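You operate a simulated robot arm through the tools that you are given. There is no shell and no other tool.

Carry out the task below with a simulated robot arm. There is one attempt and no reset: what you move stays moved.

Task
Scan slide M-24 at 4800 dpi.
Fine: load it, shut the scanner tray, slide the feed knob to Feed; watch the display; one scan; leave it loaded, the dial set and the scanner on.

Only the result counts: the job must be done as asked and must still hold three seconds after the hand-in. Knocking over, shifting, dropping, spilling or breaking anything else fails it.

Robot
A 7-joint arm with a two-finger parallel gripper, fixed in place. Base frame: the origin is at the foot of the arm, x ahead of it, y to its left, z up; the work surface is at about z = 0.8. Lengths are in m, angles in rad, forces in N, time in s.
With the tool pointing down near the work surface it reaches from about 0.44 to 0.9 m from the base axis. Its first joint turns from -0.297 to 2.199 rad. Payload 1.57 kg.
The tool frame sits at the grasp point between the pads (the TCP): z along the fingers, y along the line on which they close. The tips reach 0.03 m beyond it. The gripper opens to 0.08 m. The fingers are 0.017 m wide and 0.012 m thick; the gripper's body (0.04 by 0.082 m) begins 0.08 m behind the TCP.
Orientation is that of the tool frame in the base frame, as a unit quaternion [x, y, z, w]. With the fingers straight down and closing along the base's y, the tool's x points along the base's -x, its y along +y and its z along -z.

Tools
- The arm moves only by the tool jog_arm. Its argument "deltas" is one flat list of numbers, 7 for each row, row after row: the shift along the tool's x, y, z in units of 30 mm (1.0 is 30 mm), then the turn, a rotation vector about the tool's x, y, z in units of 4 degrees (1.0 is 4 degrees), then the opening, from 0 (shut) to 1 (fully open). In form: [tx, ty, tz, ax, ay, az, jaw, tx, ty, tz, ax, ay, az, jaw, ...]. A call has 1 to 20 rows; each row shifts and turns the commanded pose from where the row before left it, along the tool's axes as they then stand. A call with a number of a shift or a turn outside -1 to 1 is refused whole. Each row takes 0.2 s and may step no farther than 0.05 m and 0.15 rad from the row before; otherwise, or with a gripper value out of range, the whole call is refused. Where a pose cannot be reached the arm comes as near as it can. A force on the tool above 40 N (or 10 N above the force at the start of the call, whichever is more), or a blocked arm, ends the call early, and 0.2 s more pass. Each finger travels about 0.045 m/s and halts on what it meets, pressing with about 26 N; the grip force reading is that of the motor and also rises with nothing between the fingers. The clock runs only during rows and for 0.2 s after the last one: add rows that do not move to give the fingers time. The reply holds the time, the measured pose of the TCP, the force on the tool along the base axes, the opening and the grip force, in the units named above and with some noise, with the torque about the TCP (base axes, N m) and any sound that the robot's microphone picked up, and new pictures: "pictures" is both (left out), scene, wrist or none.
- Cameras (640 x 400 px; columns grow to the right, rows downward): "scene" is fixed at [0.4069, -0.5122, 1.5415]; the picture's right is [0.59, -0.81, 0.00], its down [-0.64, -0.47, -0.61] and it looks along [0.49, 0.36, -0.79] (base axes); focal length 281 px, centre (320, 200). "wrist" rides on the gripper at [0.072, -0.007, -0.122] in the tool frame; the picture's right is [0.09, 1.00, 0.00], its down [-0.84, 0.08, -0.54] and it looks along [-0.54, 0.05, 0.84] (tool axes); focal length 238 px, centre (320, 200). There is no depth. A picture from a camera that has moved, and an enlarged one, comes with that camera's place and axes in the base frame and with its lens. The place of the scene camera against the robot may be out by one fixed shift of up to 0.018 m in any direction.
- lift_body(by): slides the trunk up (or, below 0, down) by that many m; the arm rides with it, the base frame stays. It gives what a move gives, with no picture.
- close_up(camera, box): a new picture of the part [left, top, right, bottom] of that camera's present view, enlarged. The clock stands still meanwhile.
- hand_in(): hands the job in; it is judged then, once.

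Nothing tells you positions but the pictures and the camera data. Unless the task says otherwise, let go and move clear before handing in.

The tools are called as a command line: name --argument value ..., lists and objects as JSON in quotes. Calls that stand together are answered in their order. jog_arm: Moves the arm, as the interface text tells. Its arguments: {"type":"object","properties":{"deltas":{"type":"array"},"pictures":{"type":"string","enum":["both","scene","wrist","none"]}},"required":["deltas"]} The other tools are called the same way: lift_body (by) slides the trunk up or down; close_up (camera, box) takes an enlarged picture of a part of a camera's view; hand_in () hands the job in.

At the start:

```text
clock: 0.0
tcp_pos: [0.7083, -0.0344, 1.1724]
tool_rot: [0.0, 1.0, 0.001, 0.0]
force: [-0.4, 0.1, 0.1]
wrist_torque: [-0.02, -0.02, 0.0]
width: 0.0802
gripper_force: 0.1
trunk travel left (down, up): [-0.7, 0.09]
```

scene: 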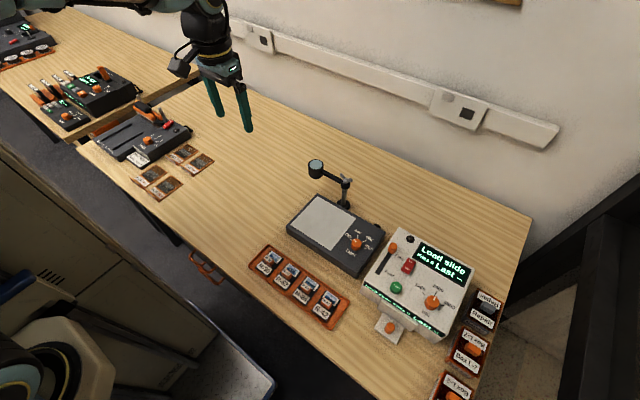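
wrist: 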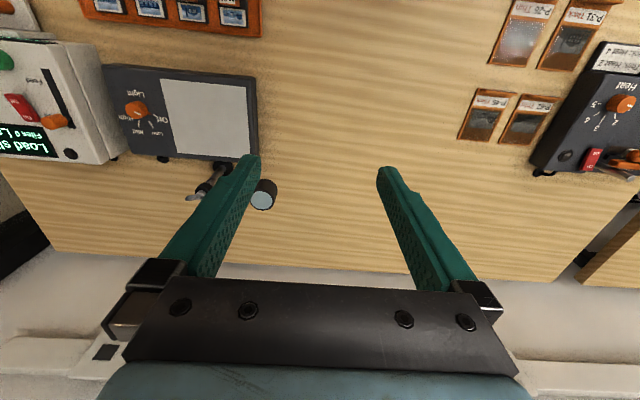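

I see a bench with a slide rack (four slides), a light table, and a scanner with display, dial, buttons and a feed knob. I'll take close-ups first to read the labels.

close_up --camera "scene" --box '[340, 220, 520, 350]'

close_up --camera "scene" --box '[240, 235, 360, 335]'

close_up --camera "scene" --box '[420, 280, 520, 400]'

close_up --camera "wrist" --box '[0, 0, 270, 170]'

```text
3.08 times, centred on (430, 285) of scene
camera zoom: at [0.4069, -0.5122, 1.5415], right [0.59, -0.81, 0.0], down [-0.64, -0.47, -0.61], along [0.49, 0.36, -0.79], focal length 864 px, centre (-18, -62)
```

zoom: 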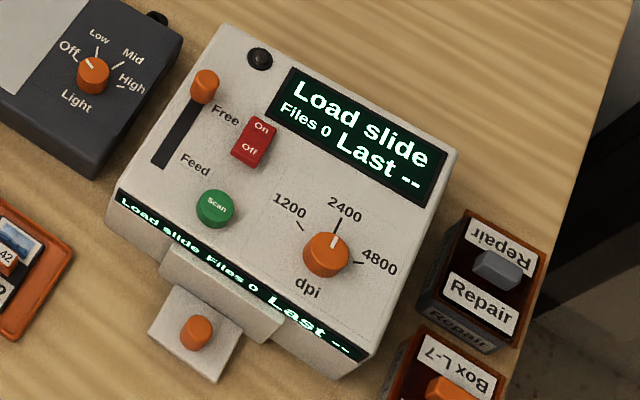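

```text
4.00 times, centred on (300, 285) of scene
camera zoom: at [0.4069, -0.5122, 1.5415], right [0.59, -0.81, 0.0], down [-0.64, -0.47, -0.61], along [0.49, 0.36, -0.79], focal length 1123 px, centre (400, -140)
```

zoom: 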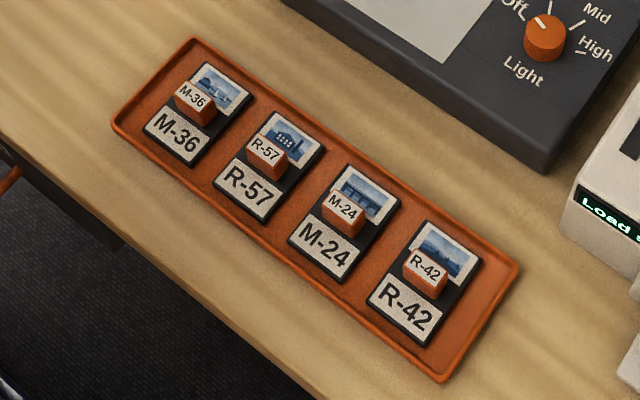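

```text
3.33 times, centred on (470, 340) of scene
camera zoom: at [0.4069, -0.5122, 1.5415], right [0.59, -0.81, 0.0], down [-0.64, -0.47, -0.61], along [0.49, 0.36, -0.79], focal length 936 px, centre (-180, -267)
```

zoom: 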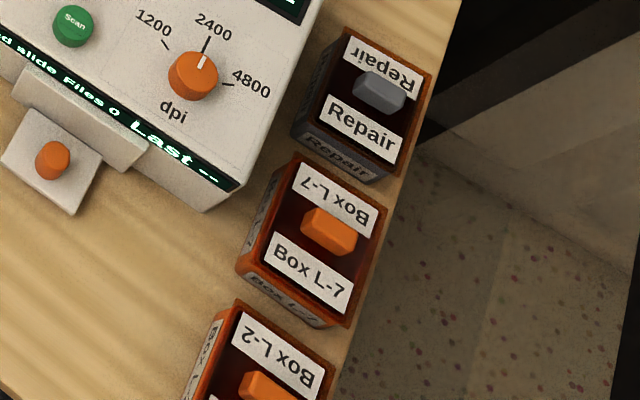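

```text
2.35 times, centred on (135, 85) of wrist
camera zoom: at [0.6369, -0.0416, 1.2922], right [-0.09, 1.0, 0.0], down [0.84, 0.08, 0.54], along [0.54, 0.05, -0.84], focal length 561 px, centre (755, 471)
```

zoom: 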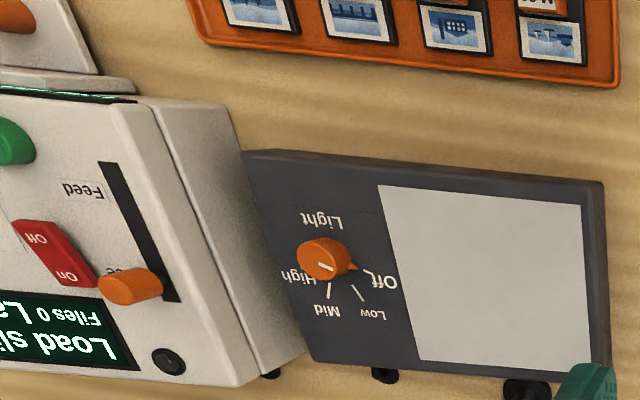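

The display reads "Load slide, Files 0", the dial points at 2400, and M-24 is the third slide in the rack (about x 0.60, y -0.32). I'll move the arm high over toward the scanner for a closer view of the tray.

jog_arm --deltas '[0.3, -1, 0, 0, 0, 0, 1, 0.3, -1, 0, 0, 0, 0, 1, 0.3, -1, 0, 0, 0, 0, 1, 0.3, -1, 0, 0, 0, 0, 1, 0.3, -1, 0, 0, 0, 0, 1, 0.3, -1, 0, 0, 0, 0, 1, 0.3, -1, 0, 0, 0, 0, 1, 0.3, -1, 0, 0, 0, 0, 1, 0.3, -1, 0, 0, 0, 0, 1, 0.3, -1, 0, 0, 0, 0, 1]'

```text
clock: 2.2
tcp_pos: [0.6189, -0.3345, 1.1711]
tool_rot: [-0.001, 1.0, 0.0, 0.0]
force: [-0.8, 0.2, 0.7]
wrist_torque: [-0.01, 0.02, 0.0]
width: 0.0798
gripper_force: 0.0
trunk travel left (down, up): [-0.7, 0.09]
camera wrist: at [0.547, -0.3406, 1.2917], right [-0.09, 1.0, 0.0], down [0.84, 0.08, 0.54], along [0.54, 0.05, -0.84], focal length 238 px, centre (320, 200)
```

scene: 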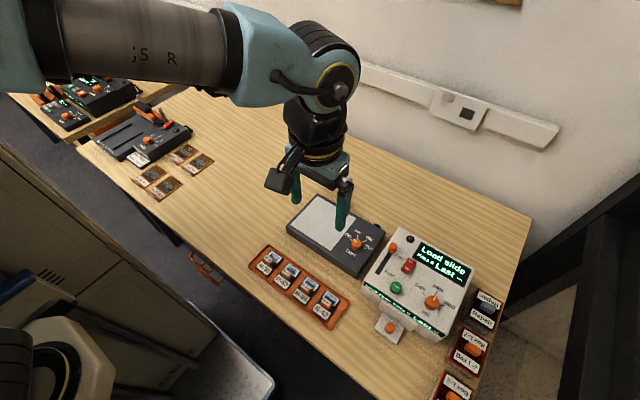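
wrist: 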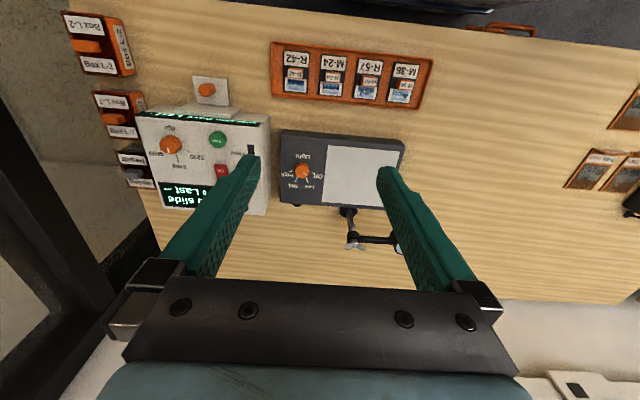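

The arm reached this far without trouble. I'll zoom in on the rack and the scanner from here.

close_up --camera "wrist" --box '[130, 60, 290, 220]'

close_up --camera "wrist" --box '[260, 30, 440, 130]'

close_up --camera "scene" --box '[355, 270, 435, 350]'

```text
2.50 times, centred on (210, 140) of wrist
camera zoom: at [0.547, -0.3406, 1.2917], right [-0.09, 1.0, 0.0], down [0.84, 0.08, 0.54], along [0.54, 0.05, -0.84], focal length 596 px, centre (595, 350)
```

zoom: 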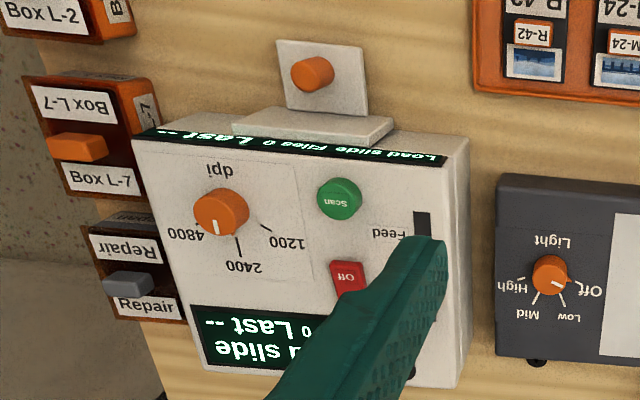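

```text
3.56 times, centred on (350, 80) of wrist
camera zoom: at [0.547, -0.3406, 1.2917], right [-0.09, 1.0, 0.0], down [0.84, 0.08, 0.54], along [0.54, 0.05, -0.84], focal length 848 px, centre (213, 627)
```

zoom: 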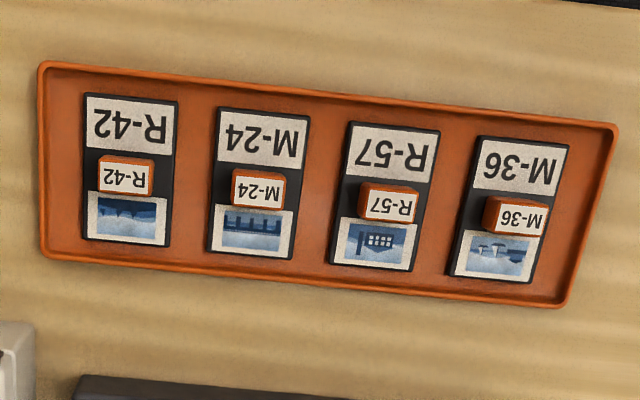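

```text
5.00 times, centred on (395, 310) of scene
camera zoom: at [0.4069, -0.5122, 1.5415], right [0.59, -0.81, 0.0], down [-0.64, -0.47, -0.61], along [0.49, 0.36, -0.79], focal length 1404 px, centre (-55, -350)
```

zoom: 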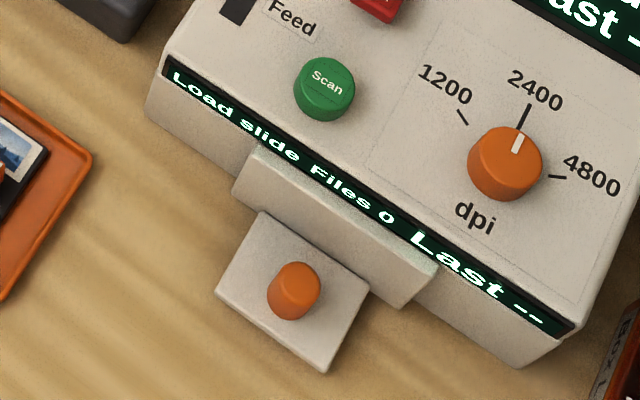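

The tray looks closed: a drawer front with a tab and an orange knob near (0.625, -0.533, 0.84). I'll move closer and lower to get a better look and check the reach there.

jog_arm --deltas '[0.39, -0.92, 0.67, 0, 0, 0, 1, 0.39, -0.92, 0.67, 0, 0, 0, 1, 0.39, -0.92, 0.67, 0, 0, 0, 1, 0.39, -0.92, 0.67, 0, 0, 0, 1, 0.39, -0.92, 0.67, 0, 0, 0, 1, 0.39, -0.92, 0.67, 0, 0, 0, 1, 0, 0, 0, 0, 0, 0, 1]'

```text
clock: 3.8
tcp_pos: [0.5496, -0.5003, 1.0521]
tool_rot: [-0.001, 1.0, 0.0, 0.0]
force: [0.5, -0.2, 1.1]
wrist_torque: [-0.02, -0.01, -0.04]
width: 0.08
gripper_force: 0.0
trunk travel left (down, up): [-0.7, 0.09]
camera wrist: at [0.4772, -0.507, 1.1729], right [-0.09, 1.0, 0.0], down [0.84, 0.08, 0.54], along [0.54, 0.05, -0.84], focal length 238 px, centre (320, 200)
```

scene: 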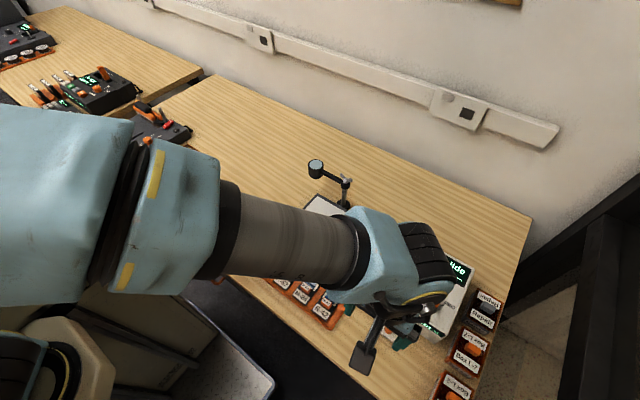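
wrist: 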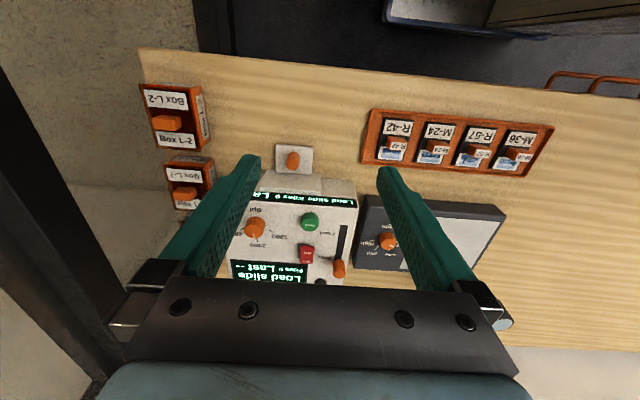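

close_up --camera "wrist" --box '[225, 130, 385, 290]'

close_up --camera "wrist" --box '[350, 95, 560, 195]'

close_up --camera "wrist" --box '[250, 130, 350, 210]'

```text
2.50 times, centred on (305, 210) of wrist
camera zoom: at [0.4772, -0.507, 1.1729], right [-0.09, 1.0, 0.0], down [0.84, 0.08, 0.54], along [0.54, 0.05, -0.84], focal length 596 px, centre (358, 175)
```

zoom: 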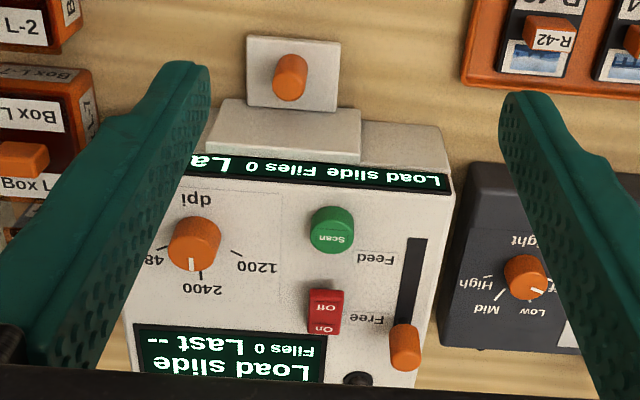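

```text
3.05 times, centred on (455, 145) of wrist
camera zoom: at [0.4772, -0.507, 1.1729], right [-0.09, 1.0, 0.0], down [0.84, 0.08, 0.54], along [0.54, 0.05, -0.84], focal length 726 px, centre (-91, 368)
```

zoom: 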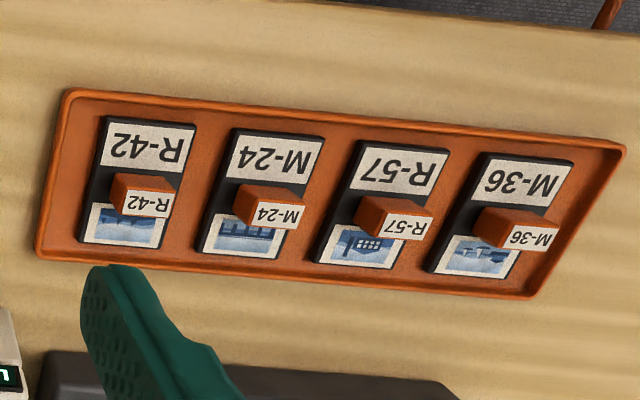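

```text
5.00 times, centred on (300, 170) of wrist
camera zoom: at [0.4772, -0.507, 1.1729], right [-0.09, 1.0, 0.0], down [0.84, 0.08, 0.54], along [0.54, 0.05, -0.84], focal length 1192 px, centre (420, 350)
```

zoom: 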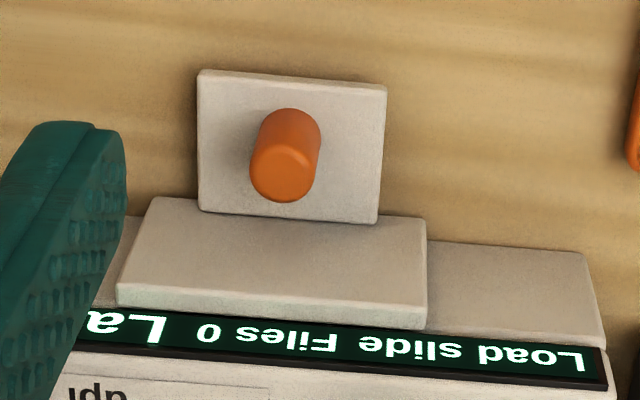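

The scanner and the rack are both lined up with the base axes. The tray knob is at about (0.628, -0.535) with its top at z≈0.843, and the M-24 handle is at about (0.588, -0.315) with its top at z≈0.83. I'll move above the tray knob next.

jog_arm --deltas '[-0.523, -0.231, 0.814, 0, 0, 0, 0.6, -0.523, -0.231, 0.814, 0, 0, 0, 0.6, -0.523, -0.231, 0.814, 0, 0, 0, 0.6, -0.523, -0.231, 0.814, 0, 0, 0, 0.6, -0.523, -0.231, 0.814, 0, 0, 0, 0.6, 0, 0, 0, 0, 0, 0, 0.6]' --pictures "wrist"

```text
clock: 5.2
tcp_pos: [0.6281, -0.5337, 0.9309]
tool_rot: [-0.001, 1.0, 0.0, 0.0]
force: [0.3, -0.3, 0.3]
wrist_torque: [0.01, -0.04, 0.01]
width: 0.0481
gripper_force: 0.1
trunk travel left (down, up): [-0.7, 0.09]
camera wrist: at [0.555, -0.5409, 1.0515], right [-0.09, 1.0, 0.0], down [0.84, 0.08, 0.54], along [0.54, 0.05, -0.84], focal length 238 px, centre (320, 200)
```

wrist: 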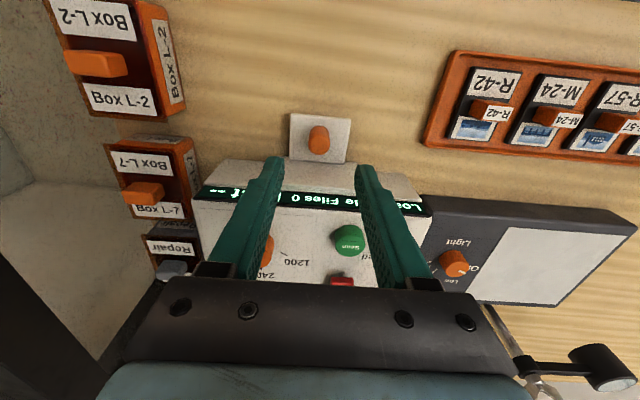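

The knob is centred between the fingers. I'll lower onto it and close.

jog_arm --deltas '[0, -0.02, 0.95, 0, 0, 0, 0.6, 0, -0.02, 0.95, 0, 0, 0, 0.6, 0, 0, 0.93, 0, 0, 0, 0.6, 0, 0, 0, 0, 0, 0, 0.6]' --pictures "wrist"

```text
clock: 6.2
tcp_pos: [0.6272, -0.5369, 0.8457]
tool_rot: [-0.001, 1.0, -0.002, 0.002]
force: [-1.5, 0.7, 15.2]
wrist_torque: [0.42, 0.15, 0.23]
width: 0.0492
gripper_force: 0.6
trunk travel left (down, up): [-0.7, 0.09]
camera wrist: at [0.5555, -0.5435, 0.9665], right [-0.09, 1.0, 0.0], down [0.84, 0.08, 0.54], along [0.54, 0.05, -0.84], focal length 238 px, centre (320, 200)
```

wrist: 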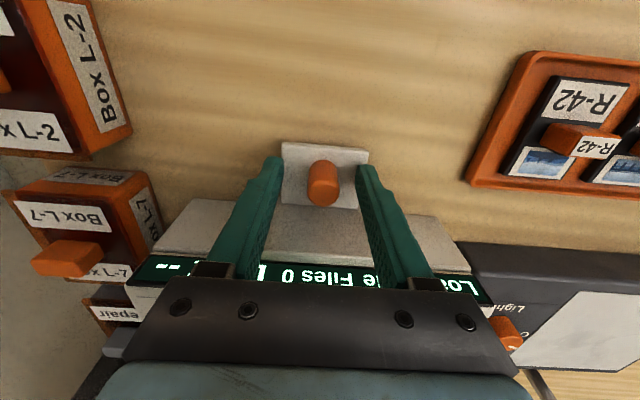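

There's a 15 N contact on the +y finger, probably resting on the tab. I'll lift a few millimetres and then close.

jog_arm --deltas '[0, 0.03, -0.15, 0, 0, 0, 0.6, 0, 0.03, -0.05, 0, 0, 0, 0.6]' --pictures "none"

close_up --camera "wrist" --box '[240, 120, 400, 220]'

```text
clock: 6.8
tcp_pos: [0.627, -0.5344, 0.8499]
tool_rot: [0.0, 1.0, 0.0, 0.0]
force: [-0.9, -0.4, -0.1]
wrist_torque: [0.02, 0.03, -0.02]
width: 0.048
gripper_force: 0.0
trunk travel left (down, up): [-0.7, 0.09]
```

```text
4.00 times, centred on (320, 170) of wrist
camera zoom: at [0.5554, -0.5409, 0.9705], right [-0.09, 1.0, 0.0], down [0.84, 0.08, 0.54], along [0.54, 0.05, -0.84], focal length 953 px, centre (320, 320)
```

zoom: 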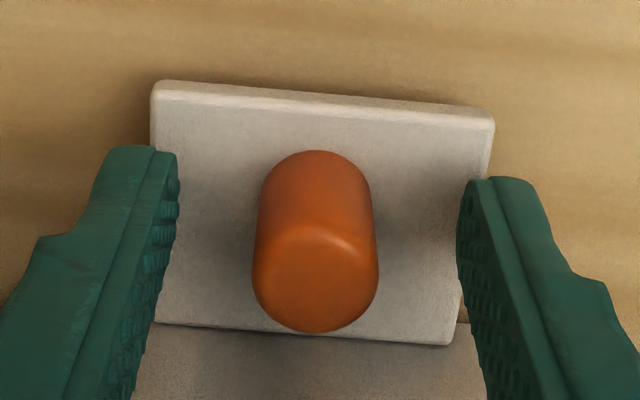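

The knob is centred, so I'll close on it.

jog_arm --deltas '[-0.08, 0, 0, 0, 0, 0, 0.1, 0, 0, 0, 0, 0, 0, 0.1, 0, 0, 0, 0, 0, 0, 0.1, 0, 0, 0, 0, 0, 0, 0.1]' --pictures "none"

```text
clock: 7.8
tcp_pos: [0.63, -0.5348, 0.8511]
tool_rot: [0.0, 1.0, 0.0, 0.0]
force: [0.5, -5.2, -0.8]
wrist_torque: [-0.16, -0.03, -0.01]
width: 0.0192
gripper_force: 33.0
trunk travel left (down, up): [-0.7, 0.09]
```

The knob is gripped (19 mm). I'll pull the tray toward the robot (-x).

jog_arm --deltas '[0.3, -0.03, 0, 0, 0, 0, 0.1, 0.3, 0, 0, 0, 0, 0, 0.1, 0.3, 0, 0, 0, 0, 0, 0.1]' --pictures "wrist"

```text
clock: 8.6
tcp_pos: [0.6008, -0.5354, 0.8503]
tool_rot: [0.0, 1.0, 0.0, 0.0]
force: [0.1, 2.6, 0.3]
wrist_torque: [0.05, -0.15, -0.01]
width: 0.0192
gripper_force: 32.9
trunk travel left (down, up): [-0.7, 0.09]
camera wrist: at [0.5302, -0.5415, 0.9712], right [-0.09, 1.0, 0.0], down [0.84, 0.08, 0.54], along [0.54, 0.05, -0.84], focal length 238 px, centre (320, 200)
```

wrist: 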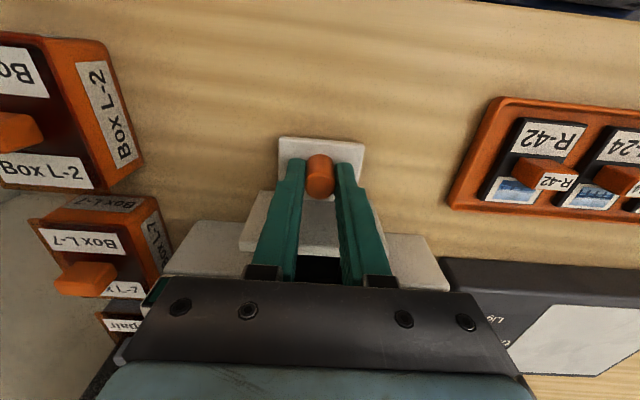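

The tray is sliding out freely, so I'll keep pulling until it stops.

jog_arm --deltas '[0.3, 0, 0, 0, 0, 0, 0.1, 0.3, 0, 0, 0, 0, 0, 0.1, 0.3, 0, 0, 0, 0, 0, 0.1, 0.3, 0, 0, 0, 0, 0, 0.1]' --pictures "wrist"

```text
clock: 9.6
tcp_pos: [0.566, -0.5354, 0.8507]
tool_rot: [0.0, 1.0, 0.0, 0.0]
force: [1.0, 11.5, 9.0]
wrist_torque: [0.37, -0.07, -0.02]
width: 0.0188
gripper_force: 32.6
trunk travel left (down, up): [-0.7, 0.09]
camera wrist: at [0.4944, -0.5415, 0.9711], right [-0.09, 1.0, 0.0], down [0.84, 0.08, 0.54], along [0.54, 0.05, -0.84], focal length 238 px, centre (320, 200)
```

wrist: 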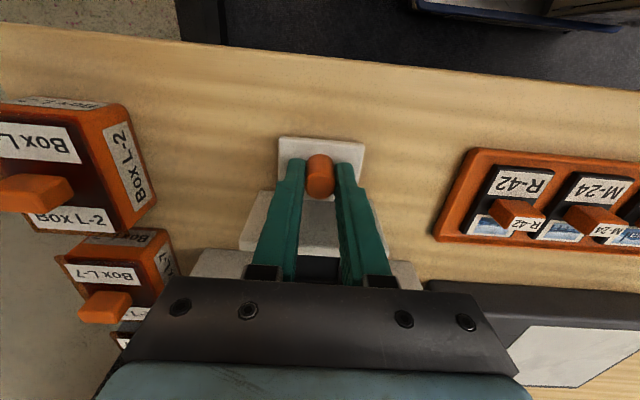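

It's still sliding, with a little sideways force building up. I'll correct slightly in +y and keep pulling.

jog_arm --deltas '[0.1, 0.07, 0, 0, 0, 0, 0.1, 0.3, 0.01, 0, 0, 0, 0, 0.1, 0.3, 0.01, 0, 0, 0, 0, 0.1, 0.3, 0.01, 0, 0, 0, 0, 0.1]' --pictures "wrist"

```text
clock: 10.6
tcp_pos: [0.5378, -0.5346, 0.851]
tool_rot: [0.001, 1.0, -0.002, 0.001]
force: [3.9, -10.4, -3.6]
wrist_torque: [-0.35, 0.36, -0.04]
width: 0.0188
gripper_force: 33.4
trunk travel left (down, up): [-0.7, 0.09]
camera wrist: at [0.4656, -0.5408, 0.971], right [-0.09, 1.0, 0.0], down [0.84, 0.08, 0.54], along [0.54, 0.05, -0.84], focal length 238 px, centre (320, 200)
```

wrist: 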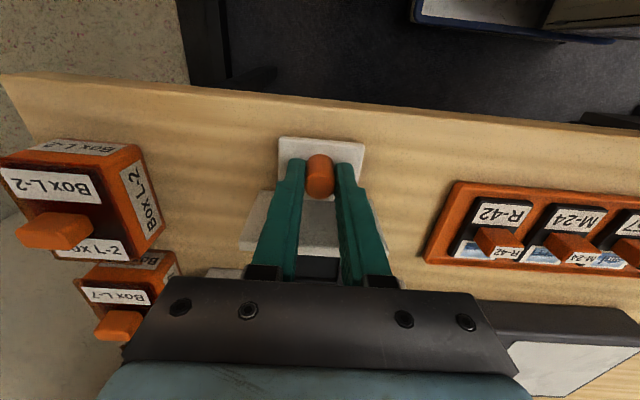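

jog_arm --deltas '[0.1, -0.045, 0, 0, 0, 0, 0.1, 0.2, 0, 0, 0, 0, 0, 0.1, 0.2, 0, 0, 0, 0, 0, 0.1]' --pictures "both"

```text
clock: 11.4
tcp_pos: [0.5186, -0.533, 0.8492]
tool_rot: [0.0, 1.0, 0.003, -0.003]
force: [0.2, -0.4, 0.4]
wrist_torque: [-0.03, 0.08, -0.07]
width: 0.0083
gripper_force: 0.1
trunk travel left (down, up): [-0.7, 0.09]
camera wrist: at [0.4478, -0.54, 0.9703], right [-0.09, 1.0, 0.01], down [0.84, 0.07, 0.54], along [0.53, 0.05, -0.84], focal length 238 px, centre (320, 200)
```

scene: 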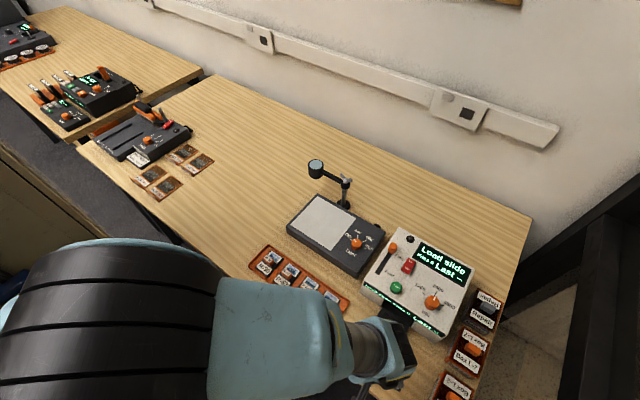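
wrist: 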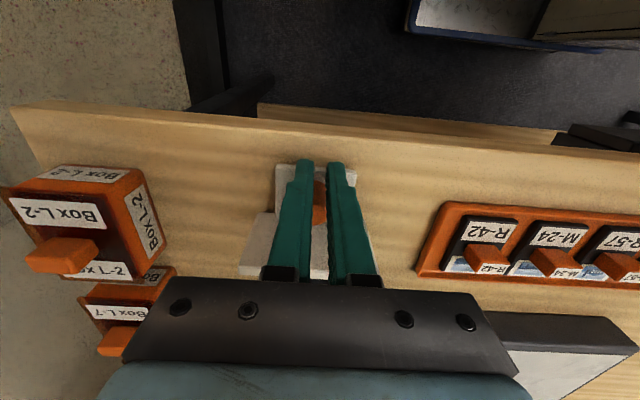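

The fingers slipped off when the tray hit its stop, so the tray is out by about 95 mm. I'll lift clear and look at it.

jog_arm --deltas '[0, 0, -0.8, 0, 0, 0, 0.1, 0, 0, -1, 0, 0, 0, 0.4, 0, 0, -1, 0, 0, 0, 0.6, 0.3, 0.3, -1, 0, 0, 0, 0.6, 0.5, 0.3, -1, 0, 0, 0, 0.6, 0, 0, 0, 0, 0, 0, 0.6]' --pictures "wrist"

close_up --camera "wrist" --box '[220, 90, 420, 230]'

```text
clock: 12.8
tcp_pos: [0.4969, -0.5166, 0.9934]
tool_rot: [0.0, 1.0, 0.0, 0.001]
force: [-0.3, 0.6, -0.4]
wrist_torque: [0.0, 0.03, 0.01]
width: 0.0479
gripper_force: 0.0
trunk travel left (down, up): [-0.7, 0.09]
camera wrist: at [0.425, -0.5227, 1.114], right [-0.09, 1.0, 0.0], down [0.84, 0.08, 0.54], along [0.54, 0.05, -0.84], focal length 238 px, centre (320, 200)
```

wrist: 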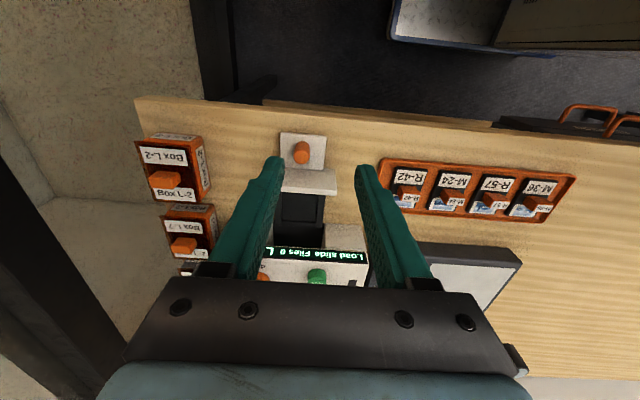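

```text
2.86 times, centred on (320, 160) of wrist
camera zoom: at [0.425, -0.5227, 1.114], right [-0.09, 1.0, 0.0], down [0.84, 0.08, 0.54], along [0.54, 0.05, -0.84], focal length 681 px, centre (320, 314)
```

zoom: 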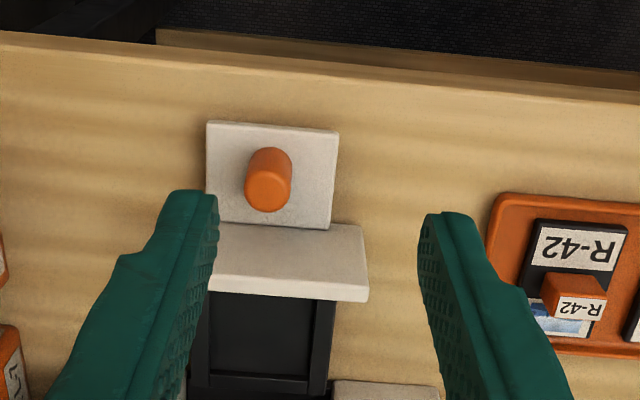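

The tray is open and shows a black recess. I'll move to above M-24 and check the tray with the scene camera on the way.

jog_arm --deltas '[-0.433, 0.96, 0, 0, 0, 0, 0.6, -0.433, 0.96, 0, 0, 0, 0, 0.6, -0.433, 0.96, 0, 0, 0, 0, 0.6, -0.433, 0.96, 0, 0, 0, 0, 0.6, -0.433, 0.96, 0, 0, 0, 0, 0.6, -0.433, 0.96, 0, 0, 0, 0, 0.6, -0.433, 0.96, 0, 0, 0, 0, 0.6, 0, 0, 0, 0, 0, 0, 0.6]'

close_up --camera "scene" --box '[340, 280, 440, 360]'

close_up --camera "wrist" --box '[100, 80, 240, 220]'

close_up --camera "wrist" --box '[240, 120, 400, 220]'

```text
clock: 14.6
tcp_pos: [0.5893, -0.3131, 0.9947]
tool_rot: [0.0, 1.0, 0.001, 0.0]
force: [0.3, -0.6, 0.4]
wrist_torque: [0.0, 0.01, 0.0]
width: 0.0481
gripper_force: 0.1
trunk travel left (down, up): [-0.7, 0.09]
camera wrist: at [0.5176, -0.3201, 1.1154], right [-0.09, 1.0, 0.0], down [0.84, 0.08, 0.54], along [0.54, 0.05, -0.84], focal length 238 px, centre (320, 200)
```

scene: 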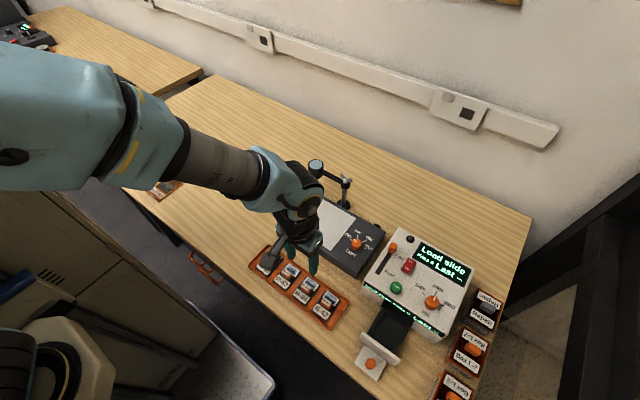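
wrist: 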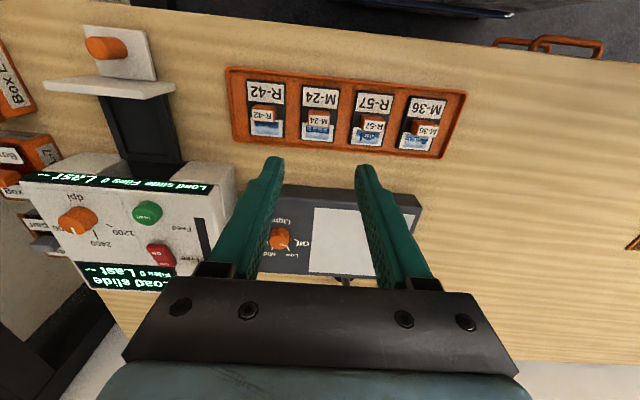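

```text
5.00 times, centred on (390, 320) of scene
camera zoom: at [0.4069, -0.5122, 1.5415], right [0.59, -0.81, 0.0], down [-0.64, -0.47, -0.61], along [0.49, 0.36, -0.79], focal length 1404 px, centre (-30, -400)
```

zoom: 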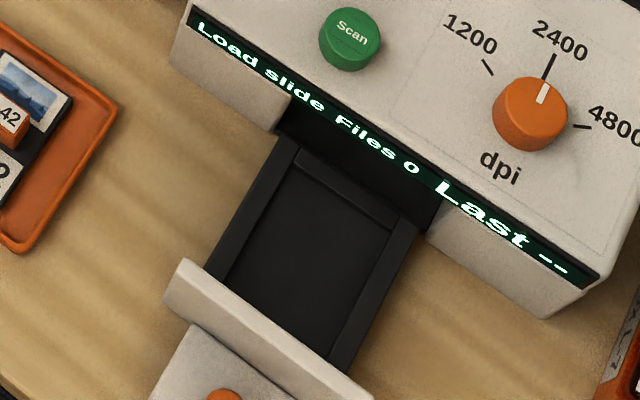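

```text
2.86 times, centred on (170, 150) of wrist
camera zoom: at [0.5176, -0.3201, 1.1154], right [-0.09, 1.0, 0.0], down [0.84, 0.08, 0.54], along [0.54, 0.05, -0.84], focal length 681 px, centre (749, 343)
```

zoom: 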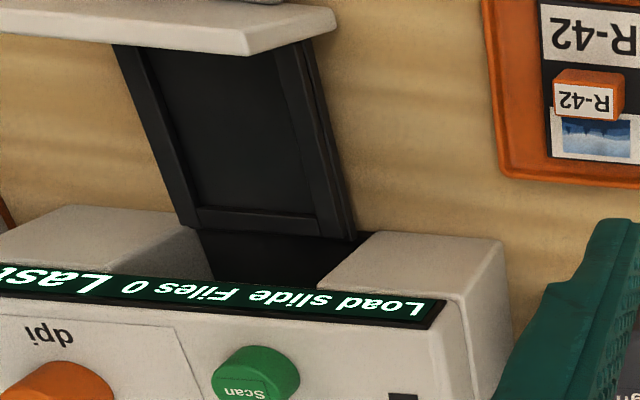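

```text
4.00 times, centred on (320, 170) of wrist
camera zoom: at [0.5176, -0.3201, 1.1154], right [-0.09, 1.0, 0.0], down [0.84, 0.08, 0.54], along [0.54, 0.05, -0.84], focal length 953 px, centre (320, 320)
```

zoom: 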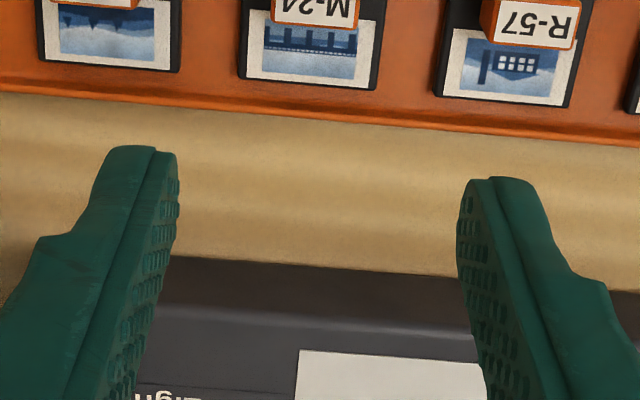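

The tray recess has rails on both sides and at the back. I'll zoom in on the M-24 handle before picking it.

close_up --camera "wrist" --box '[270, 70, 366, 130]'

close_up --camera "wrist" --box '[110, 70, 206, 190]'

```text
6.67 times, centred on (318, 100) of wrist
camera zoom: at [0.5176, -0.3201, 1.1154], right [-0.09, 1.0, 0.0], down [0.84, 0.08, 0.54], along [0.54, 0.05, -0.84], focal length 1589 px, centre (333, 867)
```

zoom: 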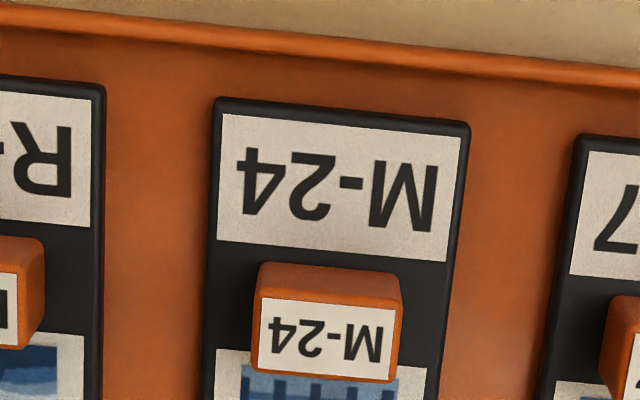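

```text
3.33 times, centred on (158, 130) of wrist
camera zoom: at [0.5176, -0.3201, 1.1154], right [-0.09, 1.0, 0.0], down [0.84, 0.08, 0.54], along [0.54, 0.05, -0.84], focal length 794 px, centre (860, 433)
```

zoom: 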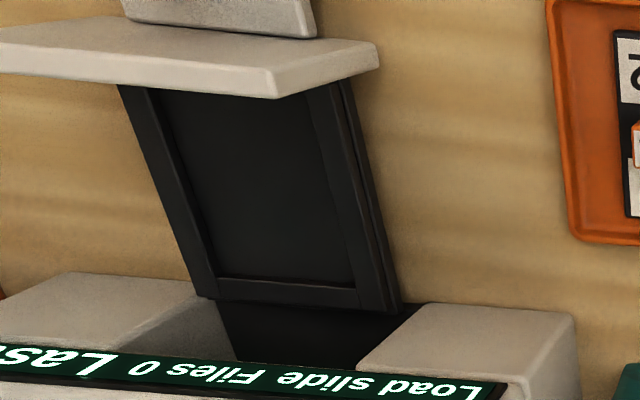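

The M-24 handle top is centred at about (0.590, -0.315, 0.83) and measures roughly 26×14 mm. I'll lower onto it.

jog_arm --deltas '[-0.01, -0.02, 0.978, 0, 0, 0, 0.6, -0.01, -0.02, 0.978, 0, 0, 0, 0.6, -0.01, -0.02, 0.978, 0, 0, 0, 0.6, 0, 0, 0.978, 0, 0, 0, 0.6, 0, 0, 0.9, 0, 0, 0, 0.6, 0, 0, 0, 0, 0, 0, 0.6]' --pictures "wrist"

close_up --camera "wrist" --box '[240, 120, 400, 220]'

```text
clock: 16.0
tcp_pos: [0.5886, -0.3164, 0.8509]
tool_rot: [0.0, 1.0, 0.0, 0.001]
force: [0.0, -0.2, 0.5]
wrist_torque: [0.02, 0.03, -0.04]
width: 0.0479
gripper_force: 0.0
trunk travel left (down, up): [-0.7, 0.09]
camera wrist: at [0.5166, -0.3222, 0.9703], right [-0.09, 1.0, 0.0], down [0.84, 0.08, 0.54], along [0.54, 0.05, -0.84], focal length 238 px, centre (320, 200)
```

wrist: 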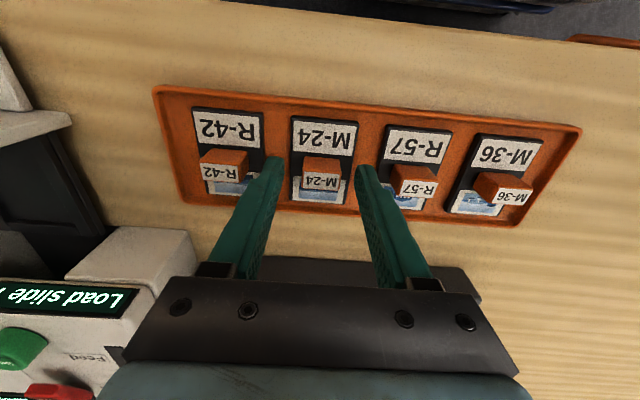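

```text
4.00 times, centred on (320, 170) of wrist
camera zoom: at [0.5166, -0.3222, 0.9703], right [-0.09, 1.0, 0.0], down [0.84, 0.08, 0.54], along [0.54, 0.05, -0.84], focal length 953 px, centre (320, 320)
```

zoom: 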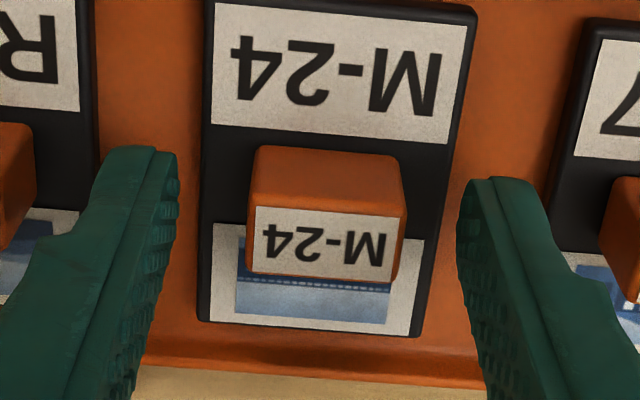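

jog_arm --deltas '[-0.07, 0.03, 0.17, 0, 0, 0, 0.6, 0, 0, 0, 0, 0, 0, 0.6]' --pictures "none"

close_up --camera "wrist" --box '[240, 120, 400, 220]'

```text
clock: 16.6
tcp_pos: [0.5906, -0.3157, 0.8447]
tool_rot: [-0.001, 1.0, 0.001, 0.0]
force: [0.0, -0.8, -0.5]
wrist_torque: [-0.01, 0.0, 0.0]
width: 0.0482
gripper_force: 0.0
trunk travel left (down, up): [-0.7, 0.09]
```

```text
4.00 times, centred on (320, 170) of wrist
camera zoom: at [0.5187, -0.3216, 0.9657], right [-0.09, 1.0, 0.0], down [0.84, 0.08, 0.54], along [0.54, 0.05, -0.84], focal length 953 px, centre (320, 320)
```

zoom: 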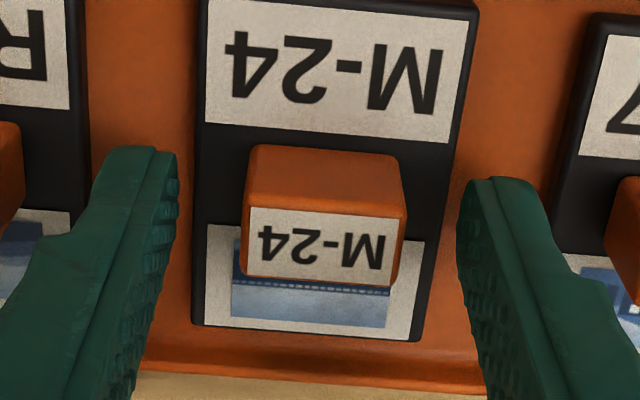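

jog_arm --deltas '[0, 0, 0, 0, 0, 0, 0.2, 0, 0, 0, 0, 0, 0, 0.2, 0, 0, 0, 0, 0, 0, 0.2, 0, 0, 0, 0, 0, 0, 0.2]' --pictures "none"

close_up --camera "wrist" --box '[240, 120, 400, 220]'

```text
clock: 17.6
tcp_pos: [0.5894, -0.315, 0.8443]
tool_rot: [0.0, 1.0, 0.0, 0.0]
force: [-0.5, -0.9, 0.7]
wrist_torque: [-0.04, -0.01, -0.01]
width: 0.0249
gripper_force: 25.6
trunk travel left (down, up): [-0.7, 0.09]
```

```text
4.00 times, centred on (320, 170) of wrist
camera zoom: at [0.5186, -0.3215, 0.9657], right [-0.09, 1.0, 0.0], down [0.84, 0.08, 0.54], along [0.54, 0.05, -0.84], focal length 953 px, centre (320, 320)
```

zoom: 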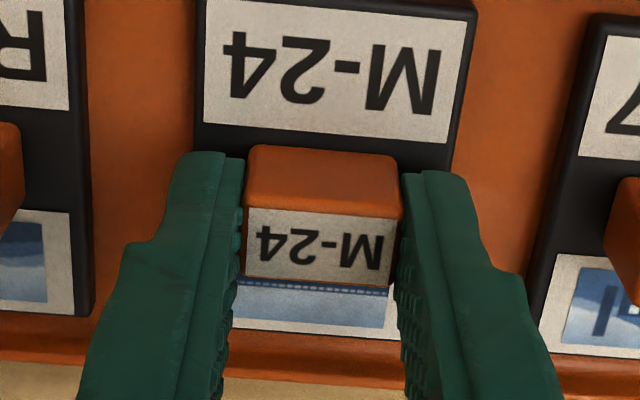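

M-24 is gripped at 25 mm. I'll lift it straight up.

jog_arm --deltas '[0, 0, -0.3, 0, 0, 0, 0.2, 0, 0, -0.6, 0, 0, 0, 0.2, 0, 0, -0.9, 0, 0, 0, 0.2, 0, 0, -0.9, 0, 0, 0, 0.2, 0, 0, -0.8, 0, 0, 0, 0.2, 0, 0, 0, 0, 0, 0, 0.2]'

close_up --camera "wrist" --box '[220, 80, 420, 220]'

```text
clock: 19.0
tcp_pos: [0.5917, -0.3156, 0.9506]
tool_rot: [0.001, 1.0, 0.0, 0.0]
force: [-0.6, 0.2, -0.3]
wrist_torque: [-0.01, -0.04, 0.06]
width: 0.0247
gripper_force: 26.3
trunk travel left (down, up): [-0.7, 0.09]
camera wrist: at [0.5202, -0.3217, 1.071], right [-0.09, 1.0, 0.0], down [0.84, 0.08, 0.54], along [0.54, 0.05, -0.84], focal length 238 px, centre (320, 200)
```

scene: 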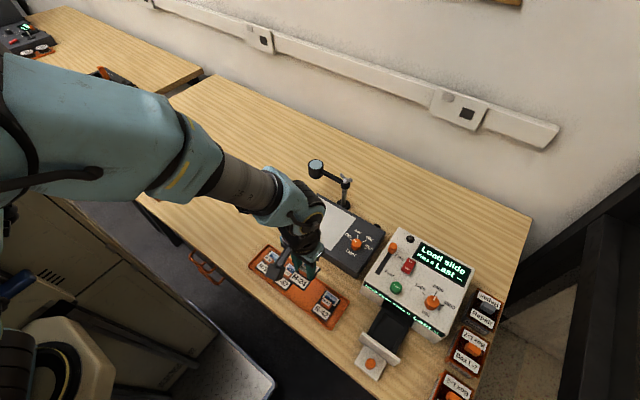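
wrist: 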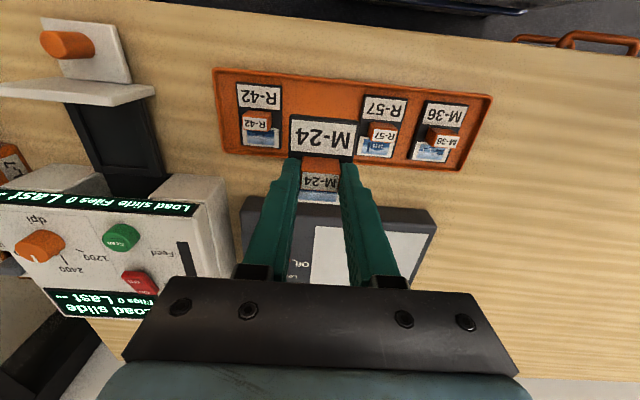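

```text
2.86 times, centred on (320, 150) of wrist
camera zoom: at [0.5202, -0.3217, 1.071], right [-0.09, 1.0, 0.0], down [0.84, 0.08, 0.54], along [0.54, 0.05, -0.84], focal length 681 px, centre (320, 343)
```

zoom: 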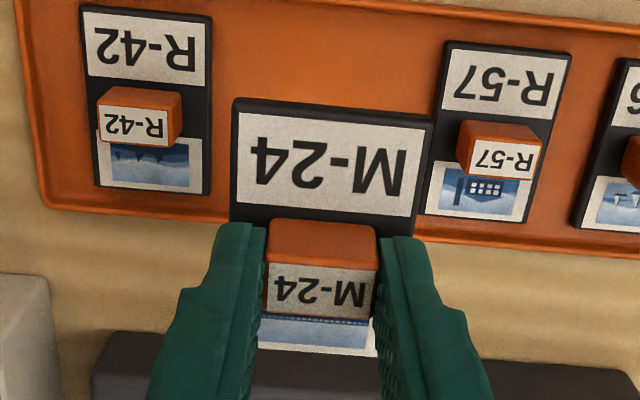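

M-24 is in hand and sits square. I'll measure the tray recess from this view.

close_up --camera "wrist" --box '[40, 70, 200, 210]'

close_up --camera "scene" --box '[350, 290, 430, 385]'

```text
2.86 times, centred on (120, 140) of wrist
camera zoom: at [0.5202, -0.3217, 1.071], right [-0.09, 1.0, 0.0], down [0.84, 0.08, 0.54], along [0.54, 0.05, -0.84], focal length 681 px, centre (891, 371)
```

zoom: 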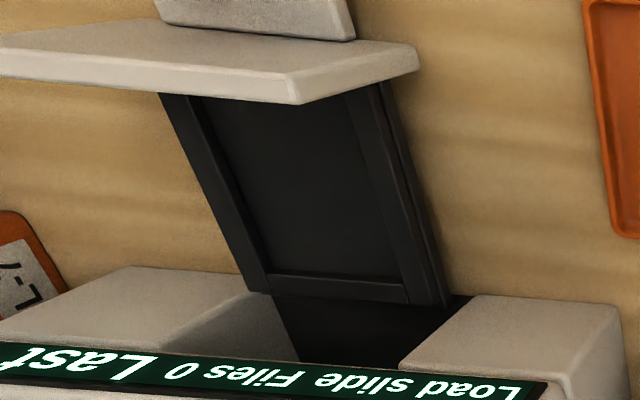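

```text
4.21 times, centred on (390, 338) of scene
camera zoom: at [0.4069, -0.5122, 1.5415], right [0.59, -0.81, 0.0], down [-0.64, -0.47, -0.61], along [0.49, 0.36, -0.79], focal length 1182 px, centre (25, -379)
```

zoom: 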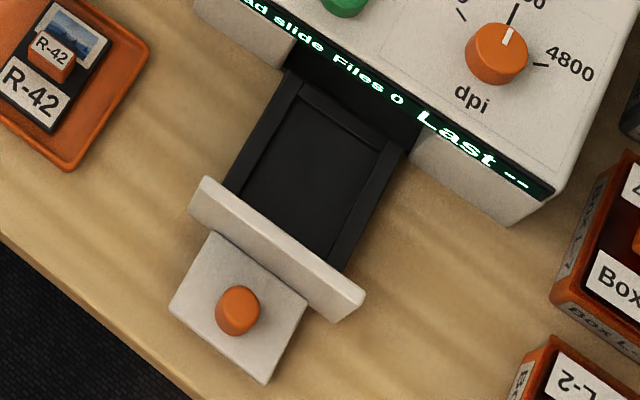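

The recess looks about 52 mm wide and centred on y ≈ -0.535. Its back inner edge is at x ≈ 0.656, and the tall drawer front ends at x ≈ 0.575. I'll move to a spot where the wrist camera can see the whole recess.

jog_arm --deltas '[-0.4, -0.95, -0.6, 0, 0, 0, 0.2, -0.4, -0.95, -0.6, 0, 0, 0, 0.2, -0.4, -0.95, -0.6, 0, 0, 0, 0.2, -0.4, -0.95, -0.55, 0, 0, 0, 0.2, 0, 0, 0, 0, 0, 0, 0.2]' --pictures "wrist"

close_up --camera "wrist" --box '[180, 0, 340, 100]'

```text
clock: 20.2
tcp_pos: [0.6408, -0.4293, 1.0205]
tool_rot: [0.0, 1.0, 0.001, 0.0]
force: [-0.4, 0.6, -0.6]
wrist_torque: [0.0, 0.01, 0.01]
width: 0.0247
gripper_force: 25.8
trunk travel left (down, up): [-0.7, 0.09]
camera wrist: at [0.5689, -0.4362, 1.1413], right [-0.09, 1.0, 0.0], down [0.84, 0.08, 0.54], along [0.54, 0.05, -0.84], focal length 238 px, centre (320, 200)
```

wrist: 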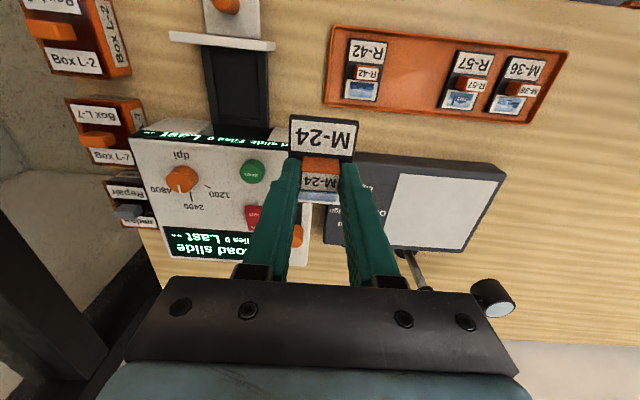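

```text
4.00 times, centred on (260, 50) of wrist
camera zoom: at [0.5689, -0.4362, 1.1413], right [-0.09, 1.0, 0.0], down [0.84, 0.08, 0.54], along [0.54, 0.05, -0.84], focal length 953 px, centre (560, 800)
```

zoom: 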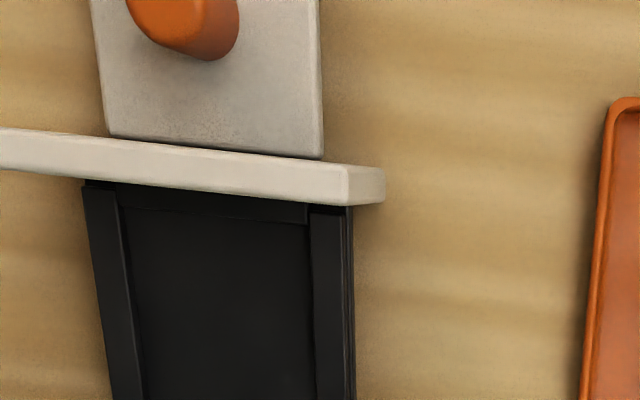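

close_up --camera "wrist" --box '[190, 40, 290, 140]'

close_up --camera "wrist" --box '[270, 100, 370, 210]'

```text
4.00 times, centred on (240, 90) of wrist
camera zoom: at [0.5689, -0.4362, 1.1413], right [-0.09, 1.0, 0.0], down [0.84, 0.08, 0.54], along [0.54, 0.05, -0.84], focal length 953 px, centre (640, 640)
```

zoom: 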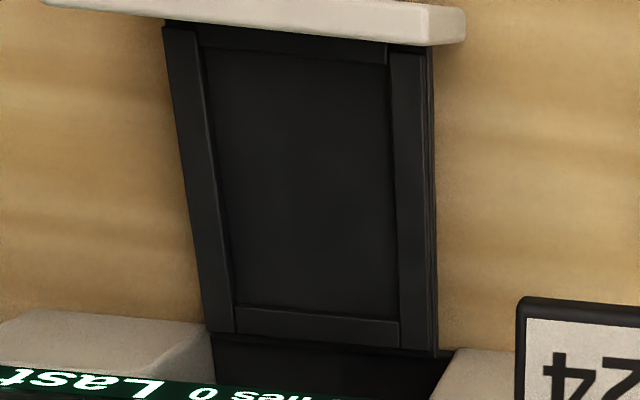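

```text
3.64 times, centred on (320, 155) of wrist
camera zoom: at [0.5689, -0.4362, 1.1413], right [-0.09, 1.0, 0.0], down [0.84, 0.08, 0.54], along [0.54, 0.05, -0.84], focal length 867 px, centre (320, 364)
```

zoom: 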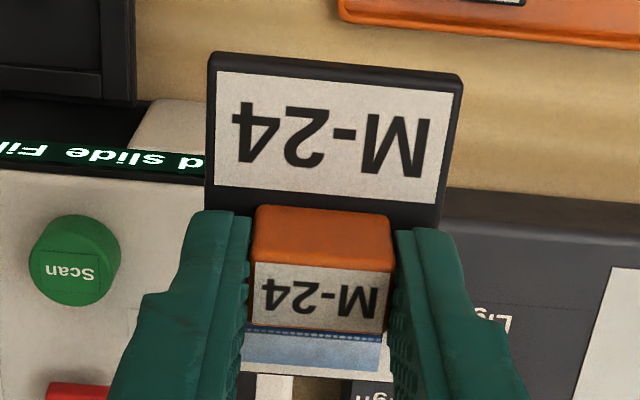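

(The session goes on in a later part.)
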